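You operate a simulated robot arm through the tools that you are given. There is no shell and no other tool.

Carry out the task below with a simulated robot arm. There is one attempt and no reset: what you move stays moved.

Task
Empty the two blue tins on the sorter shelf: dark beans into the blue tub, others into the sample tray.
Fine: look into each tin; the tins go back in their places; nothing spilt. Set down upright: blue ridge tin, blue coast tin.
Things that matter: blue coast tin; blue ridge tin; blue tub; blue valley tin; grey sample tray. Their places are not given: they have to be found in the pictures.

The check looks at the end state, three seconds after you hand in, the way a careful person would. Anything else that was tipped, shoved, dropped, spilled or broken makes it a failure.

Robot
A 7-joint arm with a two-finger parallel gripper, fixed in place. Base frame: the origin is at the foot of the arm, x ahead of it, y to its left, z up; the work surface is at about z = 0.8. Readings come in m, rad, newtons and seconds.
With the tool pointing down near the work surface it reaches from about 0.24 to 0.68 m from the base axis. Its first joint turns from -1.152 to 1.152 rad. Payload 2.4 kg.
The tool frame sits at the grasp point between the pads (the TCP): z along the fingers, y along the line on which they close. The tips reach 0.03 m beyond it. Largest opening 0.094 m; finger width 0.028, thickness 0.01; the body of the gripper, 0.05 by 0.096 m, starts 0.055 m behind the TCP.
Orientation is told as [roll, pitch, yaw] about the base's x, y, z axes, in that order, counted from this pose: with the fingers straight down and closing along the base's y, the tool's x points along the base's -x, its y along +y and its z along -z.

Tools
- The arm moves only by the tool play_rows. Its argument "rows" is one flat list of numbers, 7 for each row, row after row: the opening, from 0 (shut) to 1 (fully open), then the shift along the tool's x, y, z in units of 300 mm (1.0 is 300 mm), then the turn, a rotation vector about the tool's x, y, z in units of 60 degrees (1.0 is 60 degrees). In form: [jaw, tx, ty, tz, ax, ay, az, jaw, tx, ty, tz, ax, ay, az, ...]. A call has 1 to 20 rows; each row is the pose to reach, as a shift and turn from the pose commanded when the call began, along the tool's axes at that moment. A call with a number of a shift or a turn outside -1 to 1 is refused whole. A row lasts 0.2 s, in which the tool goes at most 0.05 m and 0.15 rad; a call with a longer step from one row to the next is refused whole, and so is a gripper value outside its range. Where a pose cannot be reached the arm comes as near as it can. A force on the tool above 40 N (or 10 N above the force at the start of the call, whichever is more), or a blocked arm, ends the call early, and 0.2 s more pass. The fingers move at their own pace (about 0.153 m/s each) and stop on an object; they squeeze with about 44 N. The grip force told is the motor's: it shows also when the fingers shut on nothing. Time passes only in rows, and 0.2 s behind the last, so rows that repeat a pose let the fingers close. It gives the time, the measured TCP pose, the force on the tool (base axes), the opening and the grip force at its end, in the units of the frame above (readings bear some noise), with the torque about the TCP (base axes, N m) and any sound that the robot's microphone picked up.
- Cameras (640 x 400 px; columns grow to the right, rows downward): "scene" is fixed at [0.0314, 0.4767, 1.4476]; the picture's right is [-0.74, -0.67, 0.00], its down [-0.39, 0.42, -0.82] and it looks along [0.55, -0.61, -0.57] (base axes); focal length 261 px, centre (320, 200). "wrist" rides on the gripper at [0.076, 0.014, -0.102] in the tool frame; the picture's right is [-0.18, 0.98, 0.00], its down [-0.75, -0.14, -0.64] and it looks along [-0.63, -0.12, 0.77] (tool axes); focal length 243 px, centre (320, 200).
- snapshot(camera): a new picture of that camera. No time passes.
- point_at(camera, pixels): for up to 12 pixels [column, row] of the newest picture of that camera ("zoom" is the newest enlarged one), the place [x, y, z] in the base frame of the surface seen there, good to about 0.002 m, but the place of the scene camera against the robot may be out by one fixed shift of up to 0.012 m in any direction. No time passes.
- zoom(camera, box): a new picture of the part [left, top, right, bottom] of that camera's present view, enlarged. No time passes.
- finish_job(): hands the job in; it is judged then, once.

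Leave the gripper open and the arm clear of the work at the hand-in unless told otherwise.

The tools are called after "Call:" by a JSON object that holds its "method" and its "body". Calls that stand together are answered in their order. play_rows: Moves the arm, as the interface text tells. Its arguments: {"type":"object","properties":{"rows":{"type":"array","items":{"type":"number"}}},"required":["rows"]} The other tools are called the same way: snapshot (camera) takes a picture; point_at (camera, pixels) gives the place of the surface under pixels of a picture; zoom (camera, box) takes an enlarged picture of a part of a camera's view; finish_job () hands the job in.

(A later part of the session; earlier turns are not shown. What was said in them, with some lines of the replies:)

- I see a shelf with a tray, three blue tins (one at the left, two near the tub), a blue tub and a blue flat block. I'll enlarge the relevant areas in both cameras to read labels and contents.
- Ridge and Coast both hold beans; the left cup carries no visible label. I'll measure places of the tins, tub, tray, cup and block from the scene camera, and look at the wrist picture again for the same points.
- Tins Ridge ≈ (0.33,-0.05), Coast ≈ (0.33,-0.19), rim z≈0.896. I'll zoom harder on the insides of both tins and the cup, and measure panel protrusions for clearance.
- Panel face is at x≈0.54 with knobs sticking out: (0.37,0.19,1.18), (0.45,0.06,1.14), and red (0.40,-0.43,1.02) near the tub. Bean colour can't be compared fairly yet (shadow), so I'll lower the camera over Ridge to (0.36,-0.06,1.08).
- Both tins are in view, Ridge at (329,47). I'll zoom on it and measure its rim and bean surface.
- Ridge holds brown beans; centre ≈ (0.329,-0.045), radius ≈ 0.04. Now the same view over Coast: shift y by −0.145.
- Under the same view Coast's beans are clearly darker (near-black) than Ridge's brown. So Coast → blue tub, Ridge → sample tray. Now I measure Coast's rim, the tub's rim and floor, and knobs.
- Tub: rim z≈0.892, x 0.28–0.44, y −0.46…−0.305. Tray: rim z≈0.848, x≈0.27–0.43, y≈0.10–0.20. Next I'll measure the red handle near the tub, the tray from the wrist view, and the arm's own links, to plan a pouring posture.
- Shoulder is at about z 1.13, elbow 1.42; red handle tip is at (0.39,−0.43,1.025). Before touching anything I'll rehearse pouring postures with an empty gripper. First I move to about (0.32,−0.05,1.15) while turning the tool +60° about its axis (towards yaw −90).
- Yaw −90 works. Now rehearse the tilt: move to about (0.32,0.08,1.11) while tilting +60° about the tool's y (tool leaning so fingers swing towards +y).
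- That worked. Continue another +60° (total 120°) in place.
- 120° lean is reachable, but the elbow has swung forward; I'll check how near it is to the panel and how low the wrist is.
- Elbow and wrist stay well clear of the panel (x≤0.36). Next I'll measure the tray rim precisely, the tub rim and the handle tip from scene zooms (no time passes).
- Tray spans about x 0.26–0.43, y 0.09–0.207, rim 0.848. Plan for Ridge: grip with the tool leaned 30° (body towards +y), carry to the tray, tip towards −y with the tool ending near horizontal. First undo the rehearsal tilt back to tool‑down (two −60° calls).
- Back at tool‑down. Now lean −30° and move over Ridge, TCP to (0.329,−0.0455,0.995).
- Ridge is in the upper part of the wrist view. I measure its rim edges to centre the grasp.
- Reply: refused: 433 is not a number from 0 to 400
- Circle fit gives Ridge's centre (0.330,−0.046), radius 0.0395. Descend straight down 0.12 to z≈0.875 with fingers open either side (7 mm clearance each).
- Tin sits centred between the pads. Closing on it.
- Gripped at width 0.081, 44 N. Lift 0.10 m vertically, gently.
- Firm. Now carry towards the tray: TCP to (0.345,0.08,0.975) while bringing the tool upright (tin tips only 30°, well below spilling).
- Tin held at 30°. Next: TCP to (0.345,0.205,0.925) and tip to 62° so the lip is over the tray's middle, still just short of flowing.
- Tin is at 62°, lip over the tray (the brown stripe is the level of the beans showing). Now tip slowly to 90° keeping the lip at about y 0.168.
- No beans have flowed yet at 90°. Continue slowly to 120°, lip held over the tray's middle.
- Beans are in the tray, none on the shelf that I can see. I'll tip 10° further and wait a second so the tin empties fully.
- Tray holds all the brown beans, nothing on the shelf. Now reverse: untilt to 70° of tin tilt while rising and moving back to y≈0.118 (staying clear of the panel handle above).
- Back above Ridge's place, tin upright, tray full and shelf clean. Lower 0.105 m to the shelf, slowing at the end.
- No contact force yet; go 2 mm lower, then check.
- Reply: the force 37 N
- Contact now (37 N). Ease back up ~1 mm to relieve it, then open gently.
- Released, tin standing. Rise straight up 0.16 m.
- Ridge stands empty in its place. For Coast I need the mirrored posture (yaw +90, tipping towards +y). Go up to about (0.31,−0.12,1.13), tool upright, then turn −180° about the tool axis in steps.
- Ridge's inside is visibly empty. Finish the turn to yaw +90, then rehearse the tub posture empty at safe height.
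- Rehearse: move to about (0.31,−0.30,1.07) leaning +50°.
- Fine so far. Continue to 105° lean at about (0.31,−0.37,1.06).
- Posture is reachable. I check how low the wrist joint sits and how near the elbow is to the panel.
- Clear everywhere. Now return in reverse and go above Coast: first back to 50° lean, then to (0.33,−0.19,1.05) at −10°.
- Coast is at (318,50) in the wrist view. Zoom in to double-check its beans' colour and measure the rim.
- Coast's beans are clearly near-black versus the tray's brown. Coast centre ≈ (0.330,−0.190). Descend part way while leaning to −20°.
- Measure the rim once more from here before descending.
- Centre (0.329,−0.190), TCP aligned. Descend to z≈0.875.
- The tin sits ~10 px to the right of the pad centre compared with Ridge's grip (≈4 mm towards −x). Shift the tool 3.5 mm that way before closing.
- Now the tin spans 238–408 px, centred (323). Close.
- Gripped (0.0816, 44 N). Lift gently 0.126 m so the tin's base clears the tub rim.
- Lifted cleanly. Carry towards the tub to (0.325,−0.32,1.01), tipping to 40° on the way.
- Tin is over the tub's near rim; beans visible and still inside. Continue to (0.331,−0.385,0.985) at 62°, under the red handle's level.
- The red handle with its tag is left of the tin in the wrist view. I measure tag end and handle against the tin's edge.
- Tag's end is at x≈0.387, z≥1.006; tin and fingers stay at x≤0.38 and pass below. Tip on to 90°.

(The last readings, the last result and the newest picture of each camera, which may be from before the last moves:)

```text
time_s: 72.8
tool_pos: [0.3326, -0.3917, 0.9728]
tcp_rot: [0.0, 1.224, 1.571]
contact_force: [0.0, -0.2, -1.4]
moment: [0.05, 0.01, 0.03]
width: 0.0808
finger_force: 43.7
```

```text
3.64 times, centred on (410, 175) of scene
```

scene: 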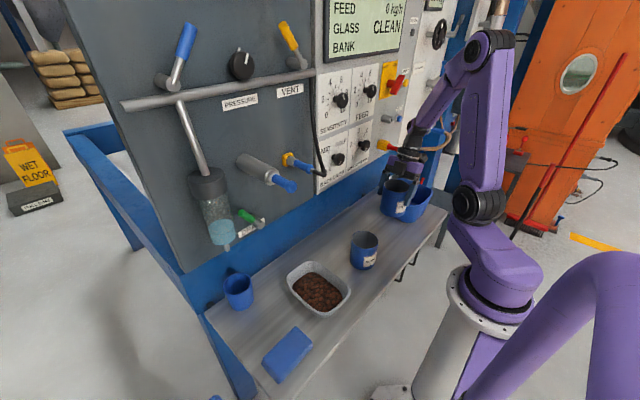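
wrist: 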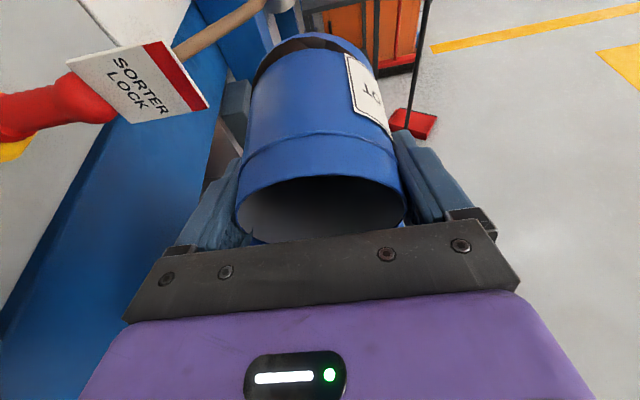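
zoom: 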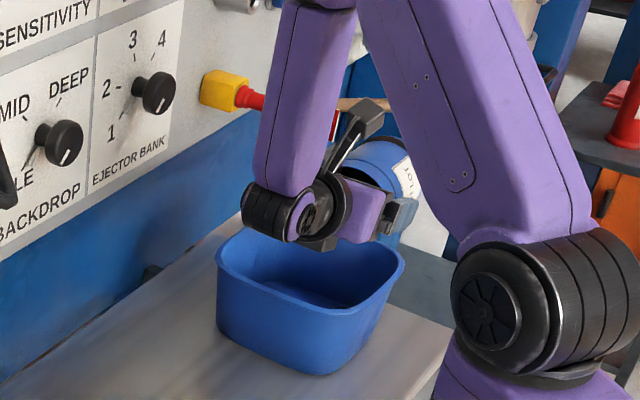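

At 90°, nothing flowing yet. Tip slowly to 120°, shifting 4 mm away from the tag, lip over the tub's middle.

Call:
{"method": "play_rows", "body": {"rows": [0, -0.001, 0.003, -0.005, 0, 0.036, 0, 0, -0.002, 0.006, -0.01, 0, 0.072, 0, 0, -0.003, 0.009, -0.015, 0, 0.107, 0, 0, -0.004, 0.0133, -0.02, 0, 0.143, 0, 0, -0.005, 0.0133, -0.025, 0, 0.179, 0, 0, -0.006, 0.0133, -0.03, 0, 0.214, 0, 0, -0.007, 0.0133, -0.035, 0, 0.25, 0, 0, -0.008, 0.0133, -0.04, 0, 0.286, 0, 0, -0.009, 0.0133, -0.045, 0, 0.321, 0, 0, -0.01, 0.0133, -0.05, 0, 0.357, 0, 0, -0.011, 0.0133, -0.055, 0, 0.393, 0, 0, -0.012, 0.0133, -0.06, 0, 0.429, 0, 0, -0.013, 0.0133, -0.065, 0, 0.464, 0, 0, -0.0145, 0.0133, -0.069, 0, 0.5, 0, 0, -0.0145, 0.0133, -0.069, 0, 0.5, 0]}}

Call:
{"method": "snapshot", "body": {"camera": "wrist"}}

Call:
{"method": "zoom", "body": {"camera": "scene", "box": [360, 120, 460, 230]}}

```text
time_s: 76.0
tool_pos: [0.3268, -0.3712, 0.9782]
tcp_rot: [-3.138, 1.395, -1.567]
contact_force: [-0.3, 0.8, -0.6]
moment: [0.04, -0.01, -0.04]
width: 0.0803
finger_force: 44.1
```

```text
taken
```

wrist: 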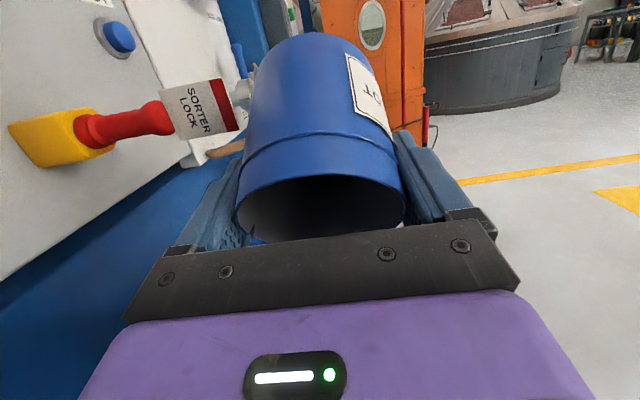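

```text
3.64 times, centred on (410, 175) of scene
```

zoom: 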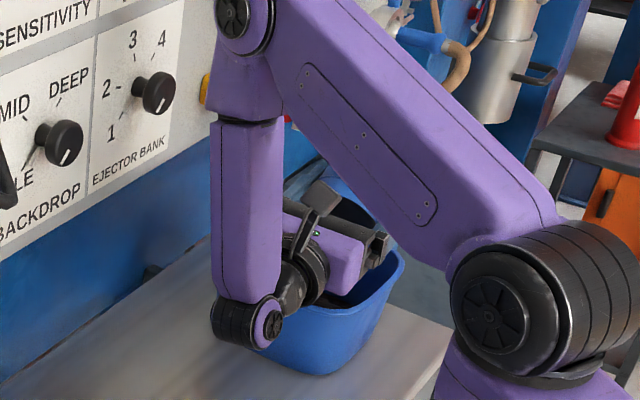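

Beans look to have poured (weight gone). Check the wrist joint's height above the shelf before tipping a little more.

Call:
{"method": "point_at", "body": {"camera": "scene", "pixels": [[397, 209], [396, 214], [401, 213], [402, 207], [408, 203], [415, 204]]}}

```text
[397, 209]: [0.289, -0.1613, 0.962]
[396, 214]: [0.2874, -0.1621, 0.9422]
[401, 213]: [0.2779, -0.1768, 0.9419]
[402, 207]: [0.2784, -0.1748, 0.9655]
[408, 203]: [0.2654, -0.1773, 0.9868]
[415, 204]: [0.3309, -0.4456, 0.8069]
```

Wrist bottom ≈0.93, plenty of room. Tip 10° more and hold a second to empty fully.

Call:
{"method": "play_rows", "body": {"rows": [0, 0.0086, 0, -0.002, 0, 0.05, 0, 0, 0.0172, 0, -0.005, 0, 0.1, 0, 0, 0.0287, 0, -0.008, 0, 0.167, 0, 0, 0.0287, 0, -0.008, 0, 0.167, 0, 0, 0.0287, 0, -0.008, 0, 0.167, 0, 0, 0.0287, 0, -0.008, 0, 0.167, 0, 0, 0.0287, 0, -0.008, 0, 0.167, 0, 0, 0.0287, 0, -0.008, 0, 0.167, 0, 0, 0.0287, 0, -0.008, 0, 0.167, 0]}}

Call:
{"method": "snapshot", "body": {"camera": "wrist"}}

Call:
{"method": "snapshot", "body": {"camera": "scene"}}

```text
time_s: 78.0
tool_pos: [0.3285, -0.3657, 0.9857]
tcp_rot: [-3.144, 1.22, -1.571]
contact_force: [-0.4, 1.3, -1.0]
moment: [0.03, 0.02, 0.01]
width: 0.0803
finger_force: 44.4
```

```text
taken
```

wrist: 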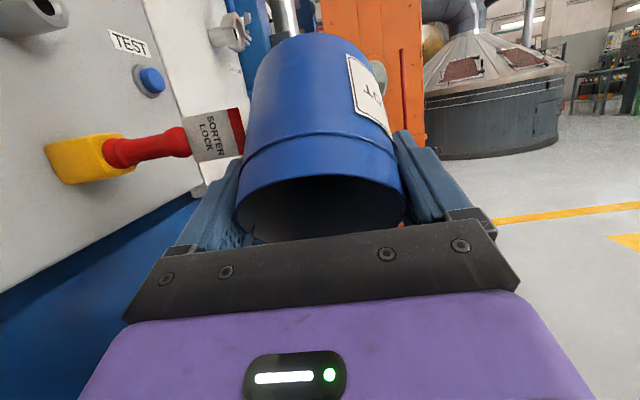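

```text
taken
```

scene: 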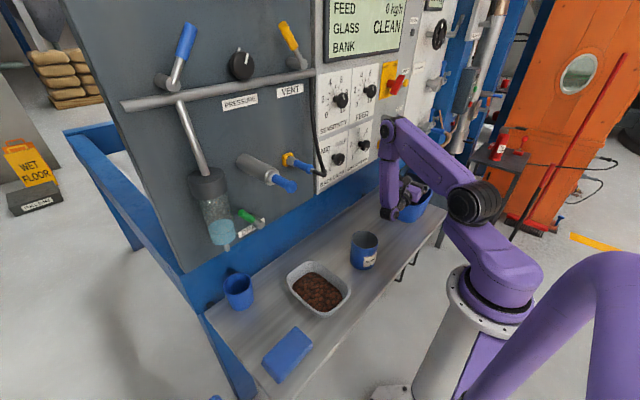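

Reverse: untilt 60° while rising and moving back over the tub's near side, then return over Coast's place, then the last 10°.

Call:
{"method": "play_rows", "body": {"rows": [0, 0.0175, 0, -0.0114, 0, -0.125, 0, 0, 0.035, 0, -0.0228, 0, -0.25, 0, 0, 0.0524, 0, -0.0341, 0, -0.375, 0, 0, 0.0699, 0, -0.0455, 0, -0.5, 0, 0, 0.0873, 0, -0.0569, 0, -0.625, 0, 0, 0.1048, 0, -0.0683, 0, -0.75, 0, 0, 0.1222, 0, -0.0796, 0, -0.875, 0, 0, 0.1397, 0, -0.091, 0, -1, 0, 0, 0.1397, 0, -0.091, 0, -1, 0]}}

Call:
{"method": "snapshot", "body": {"camera": "scene"}}

Call:
{"method": "zoom", "body": {"camera": "scene", "box": [350, 120, 460, 240]}}

```text
time_s: 80.0
tool_pos: [0.3282, -0.3269, 1.0158]
tcp_rot: [0.0, 0.872, 1.57]
contact_force: [0.2, 0.3, -0.8]
moment: [0.0, 0.0, -0.01]
width: 0.0803
finger_force: 43.7
```

```text
taken
```

scene: 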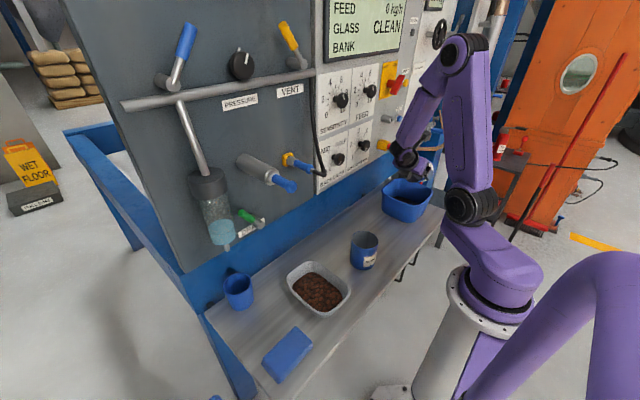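

```text
3.33 times, centred on (405, 180) of scene
```

zoom: 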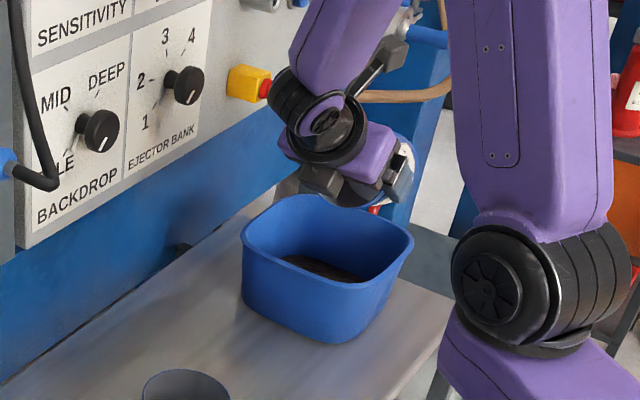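

Dark beans lie in the tub, nothing spilt on the shelf. Now return over Coast's place.

Call:
{"method": "play_rows", "body": {"rows": [0, -0.0415, 0.0004, -0.0398, 0, -0.125, 0, 0, -0.083, 0.0008, -0.0797, 0, -0.25, 0, 0, -0.1246, 0.0012, -0.1195, 0, -0.375, 0, 0, -0.1661, 0.0016, -0.1594, 0, -0.5, 0, 0, -0.2076, 0.002, -0.1992, 0, -0.625, 0, 0, -0.2492, 0.0025, -0.239, 0, -0.75, 0, 0, -0.2907, 0.0029, -0.2789, 0, -0.875, 0, 0, -0.3322, 0.0033, -0.3187, 0, -1, 0, 0, -0.3322, 0.0033, -0.3187, 0, -1, 0]}}

Call:
{"method": "play_rows", "body": {"rows": [0, 0, 0, 0, 0, -0.08, 0, 0, 0, 0, 0, 0, -0.167, 0, 0, 0, 0, 0, 0, -0.167, 0]}}

Call:
{"method": "snapshot", "body": {"camera": "wrist"}}

Call:
{"method": "snapshot", "body": {"camera": "scene"}}

Call:
{"method": "zoom", "body": {"camera": "scene", "box": [350, 130, 460, 250]}}

```text
time_s: 82.0
tool_pos: [0.3263, -0.1873, 0.999]
tcp_rot: [0.002, -0.176, 1.569]
contact_force: [-0.2, 0.2, -1.0]
moment: [0.01, 0.01, -0.02]
width: 0.0803
finger_force: 44.2
```

```text
time_s: 82.8
tool_pos: [0.3251, -0.1896, 1.0014]
tcp_rot: [0.0, -0.351, 1.57]
contact_force: [-0.5, 0.6, -0.3]
moment: [0.04, 0.04, -0.02]
width: 0.0801
finger_force: 43.9
```

```text
taken
```

wrist: 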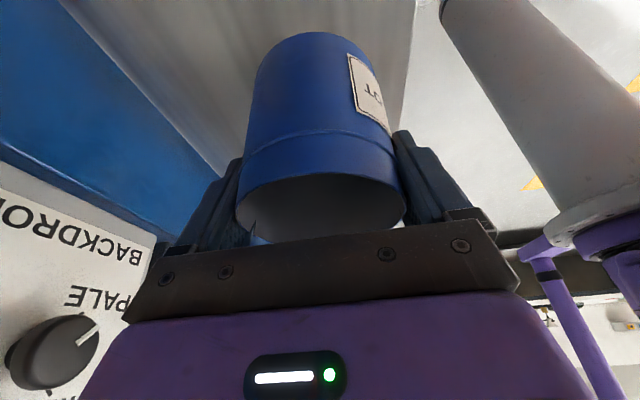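

```text
taken
```

scene: 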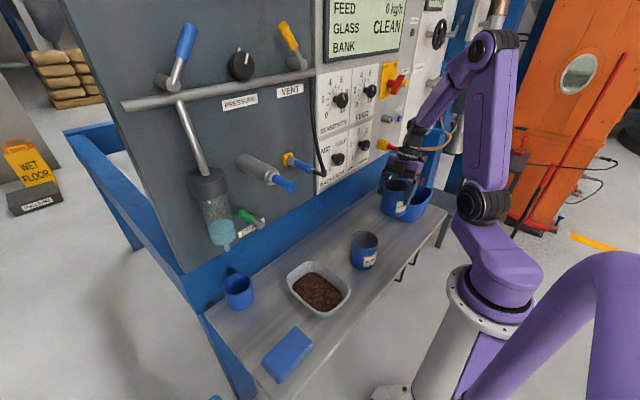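

```text
3.33 times, centred on (405, 190) of scene
```

zoom: 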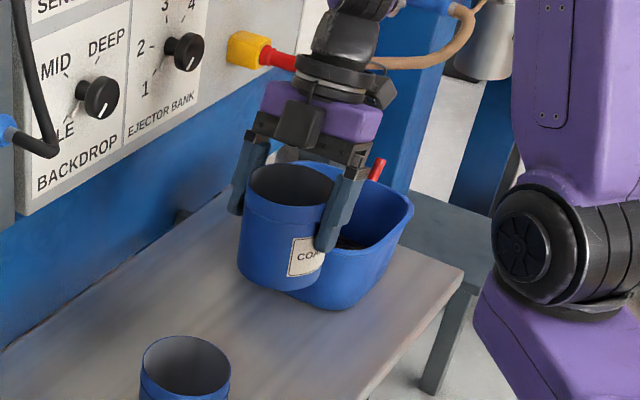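

Lower 0.124 m to just above the shelf, slowing at the end.

Call:
{"method": "play_rows", "body": {"rows": [0, 0.0283, 0, 0.0777, 0, 0, 0, 0, 0.0567, 0, 0.1553, 0, 0, 0, 0, 0.085, 0, 0.233, 0, 0, 0, 0, 0.1105, 0, 0.3029, 0, 0, 0, 0, 0.1275, 0, 0.3495, 0, 0, 0, 0, 0.136, 0, 0.3728, 0, 0, 0, 0, 0.1395, 0, 0.3822, 0, 0, 0, 0, 0.1417, 0, 0.3883, 0, 0, 0, 0, 0.1417, 0, 0.3883, 0, 0, 0]}}

Call:
{"method": "play_rows", "body": {"rows": [0, 0.0011, 0, 0.0031, 0, 0, 0, 0, 0.0011, 0, 0.0031, 0, 0, 0]}}

```text
time_s: 84.8
tool_pos: [0.3275, -0.1891, 0.8753]
tcp_rot: [0.002, -0.349, 1.57]
contact_force: [-2.4, 0.0, 7.1]
moment: [-0.05, -0.07, -0.02]
width: 0.08
finger_force: 43.1
```

```text
time_s: 85.4
tool_pos: [0.3276, -0.1891, 0.8741]
tcp_rot: [0.0, -0.351, 1.57]
contact_force: [-8.1, 0.8, 23.8]
moment: [-0.07, -0.26, 0.03]
width: 0.0802
finger_force: 43.6
```

Contact (24 N). Ease up ~0.7 mm and open gently.

Call:
{"method": "play_rows", "body": {"rows": [0, -0.0008, 0, -0.0022, 0, 0, 0, 0, -0.0008, 0, -0.0022, 0, 0, 0]}}

Call:
{"method": "play_rows", "body": {"rows": [0.87, 0, 0, 0, 0, 0, 0, 0.9, 0, 0, 0, 0, 0, 0, 1, 0, 0, 0, 0, 0, 0, 1, 0, 0, 0, 0, 0, 0]}}

Call:
{"method": "snapshot", "body": {"camera": "wrist"}}

```text
time_s: 86.0
tool_pos: [0.327, -0.19, 0.8741]
tcp_rot: [-0.001, -0.348, 1.57]
contact_force: [0.0, 0.2, -1.1]
moment: [0.01, 0.01, 0.0]
width: 0.0801
finger_force: 43.9
```

```text
time_s: 87.0
tool_pos: [0.3253, -0.1895, 0.8761]
tcp_rot: [0.0, -0.351, 1.57]
contact_force: [0.0, 0.0, 0.4]
moment: [-0.01, 0.01, -0.02]
width: 0.0942
finger_force: 0.1
```

```text
taken
```

wrist: 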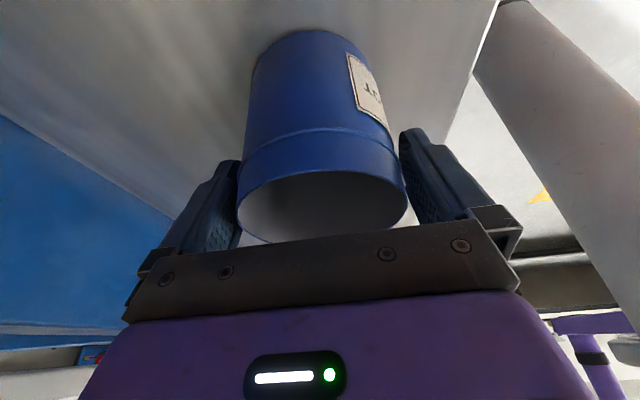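

Released, standing. Rise straight up 0.18 m and look.

Call:
{"method": "play_rows", "body": {"rows": [1, -0.0114, 0, -0.0313, 0, 0, 0, 1, -0.0343, 0, -0.094, 0, 0, 0, 1, -0.0685, 0, -0.1879, 0, 0, 0, 1, -0.1142, 0, -0.3132, 0, 0, 0, 1, -0.1599, 0, -0.4384, 0, 0, 0, 1, -0.1942, 0, -0.5324, 0, 0, 0, 1, -0.2056, 0, -0.5637, 0, 0, 0, 1, -0.2056, 0, -0.5637, 0, 0, 0]}}

Call:
{"method": "snapshot", "body": {"camera": "wrist"}}

Call:
{"method": "snapshot", "body": {"camera": "scene"}}

Call:
{"method": "zoom", "body": {"camera": "wrist", "box": [250, 0, 390, 250]}}

```text
time_s: 88.8
tool_pos: [0.3294, -0.1906, 1.0563]
tcp_rot: [0.0, -0.349, 1.571]
contact_force: [0.2, 1.4, 1.3]
moment: [0.02, 0.0, 0.0]
width: 0.094
finger_force: 0.1
```

```text
taken
```

wrist: 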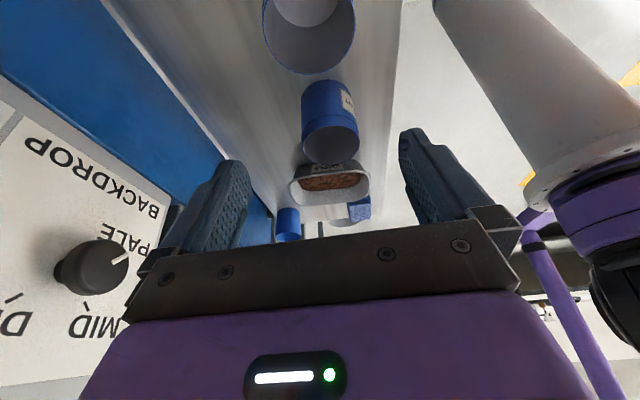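

```text
taken
```

scene: 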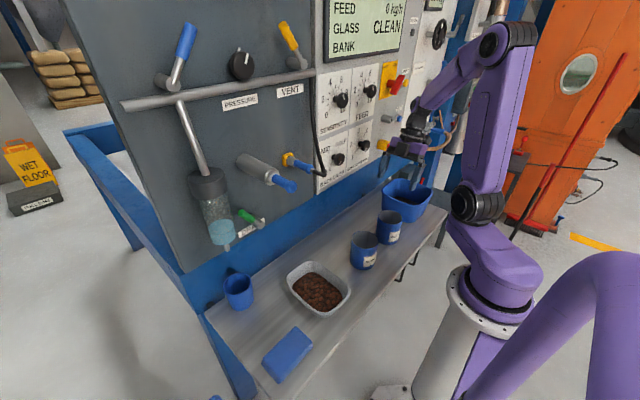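

```text
1.60 times, centred on (320, 125) of wrist
```

zoom: 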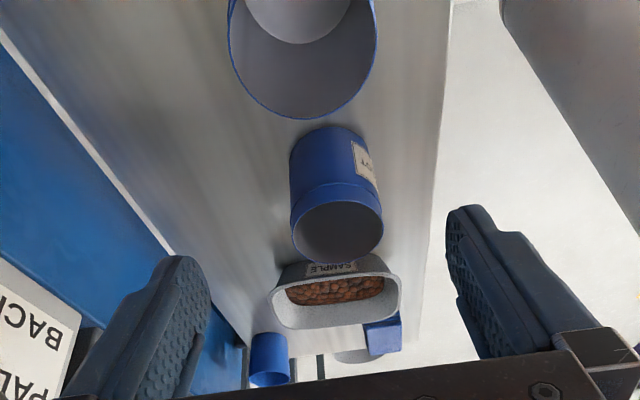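

Coast is empty and in place. Withdraw upwards, upright the tool, and turn back to yaw 0 for a final inspection.

Call:
{"method": "play_rows", "body": {"rows": [1, -0.0656, 0, -0.0826, 0, 0.067, 0, 1, -0.131, 0, -0.165, 0, 0.133, 0, 1, -0.197, 0, -0.248, 0, 0.2, 0, 1, -0.262, 0, -0.33, 0, 0.267, 0, 1, -0.328, 0, -0.413, 0, 0.333, 0, 1, -0.328, 0, -0.413, 0, 0.333, 0]}}

Call:
{"method": "play_rows", "body": {"rows": [1, 0, 0, 0, 0, 0, 0.125, 1, 0, 0, 0, 0, 0, 0.25, 1, 0, 0, 0, 0, 0, 0.375, 1, 0, 0, 0, 0, 0, 0.5, 1, 0, 0, 0, 0, 0, 0.625, 1, 0, 0, 0, 0, 0, 0.75, 1, 0, 0, 0, 0, 0, 0.875, 1, 0, 0, 0, 0, 0, 1, 1, 0, 0, 0, 0, 0, 1]}}

Call:
{"method": "play_rows", "body": {"rows": [1, 0, 0, 0, 0, 0, 0.125, 1, 0, 0, 0, 0, 0, 0.25, 1, 0, 0, 0, 0, 0, 0.375, 1, 0, 0, 0, 0, 0, 0.5, 1, 0, 0, 0, 0, 0, 0.5]}}

Call:
{"method": "snapshot", "body": {"camera": "wrist"}}

Call:
{"method": "snapshot", "body": {"camera": "scene"}}

Call:
{"method": "zoom", "body": {"camera": "scene", "box": [200, 170, 460, 390]}}

Call:
{"method": "zoom", "body": {"camera": "wrist", "box": [60, 0, 340, 170]}}

```text
time_s: 90.2
tool_pos: [0.3269, -0.1395, 1.2088]
tcp_rot: [0.0, 0.003, 1.57]
contact_force: [-1.0, 0.6, 0.4]
moment: [-0.01, -0.01, -0.01]
width: 0.0941
finger_force: 0.1
```

```text
time_s: 92.2
tool_pos: [0.3272, -0.1388, 1.2051]
tcp_rot: [0.0, -0.002, 0.522]
contact_force: [-1.3, -0.8, -0.5]
moment: [0.01, 0.0, -0.01]
width: 0.0939
finger_force: 0.1
```

```text
time_s: 93.4
tool_pos: [0.3289, -0.1399, 1.2055]
tcp_rot: [-0.001, -0.001, -0.004]
contact_force: [-0.3, 0.3, 1.0]
moment: [-0.01, 0.02, -0.02]
width: 0.094
finger_force: 0.0
```

```text
taken
```

wrist: 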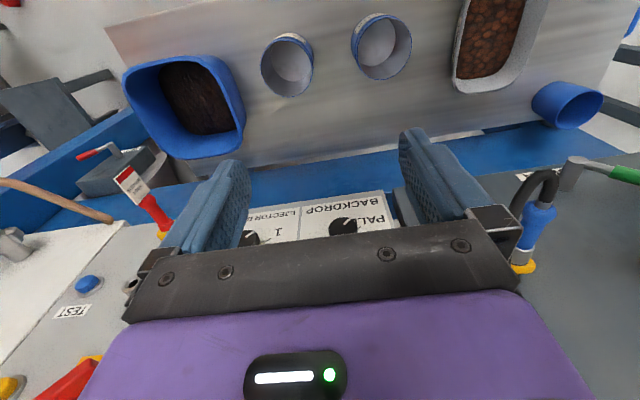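

```text
taken
```

scene: 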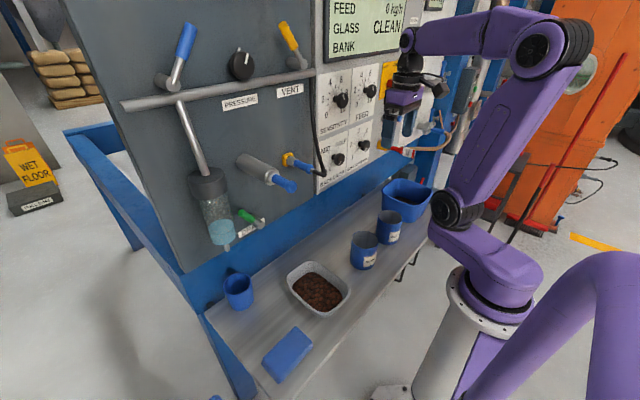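

```text
1.82 times, centred on (330, 280) of scene
```

zoom: 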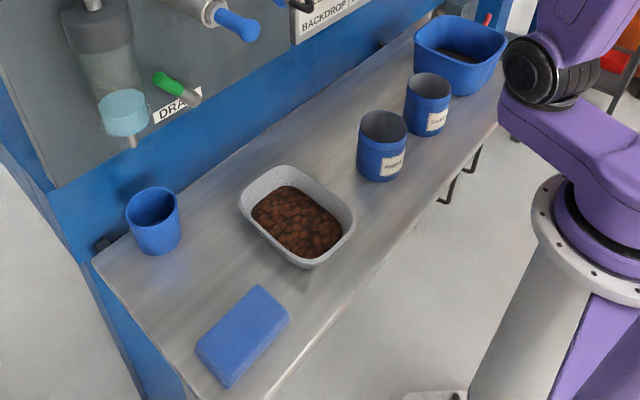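

```text
2.29 times, centred on (200, 85) of wrist
```

zoom: 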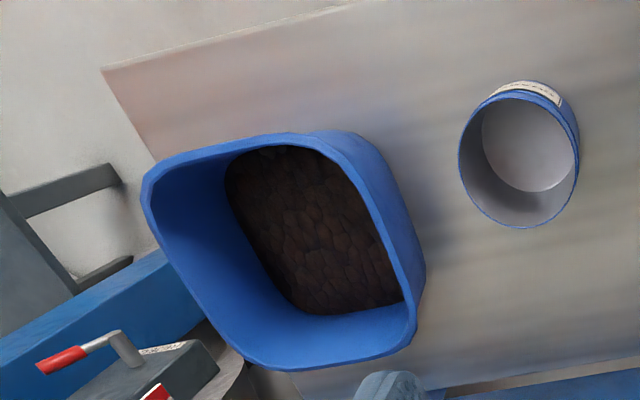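

Both tins empty and upright, dark beans in the tub, brown beans in the tray, nothing spilt. A last check of tin positions.

Call:
{"method": "point_at", "body": {"camera": "wrist", "pixels": [[288, 97], [261, 67], [313, 65], [287, 36], [384, 80], [352, 48], [411, 47], [378, 17]]}}

```text
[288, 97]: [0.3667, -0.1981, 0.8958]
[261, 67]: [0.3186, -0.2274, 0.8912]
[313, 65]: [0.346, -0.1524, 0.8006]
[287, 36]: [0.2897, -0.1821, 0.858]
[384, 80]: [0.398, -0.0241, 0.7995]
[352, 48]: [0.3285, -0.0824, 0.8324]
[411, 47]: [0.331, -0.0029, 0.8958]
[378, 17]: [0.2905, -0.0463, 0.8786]
```

The tins are within a few millimetres of where they started, the gripper is open and the arm is clear above. Handing in.

Call:
{"method": "finish_job", "body": {}}

```text
The job is handed in.
```

Both tins are emptied and the job is handed in. I don't have the check's verdict.

- **Blue coast tin:** it held near-black beans, which are now in the blue tub.
- **Blue ridge tin:** it held clearly lighter brown beans, which are now in the grey sample tray.
- **Tins:** both are empty, upright and back in their places, to within a few millimetres as measured from the wrist camera.
- **Spills and contact:** the last pictures show no beans outside the tub and tray, and nothing else on the shelf looks moved.
- **Blue valley tin:** I never saw a tin with that label. The only other tin-like thing on the shelf was an empty, unlabelled blue cup at the far left. I took that to be it and did not touch it.

The gripper was left open, with the arm clear above the shelf.
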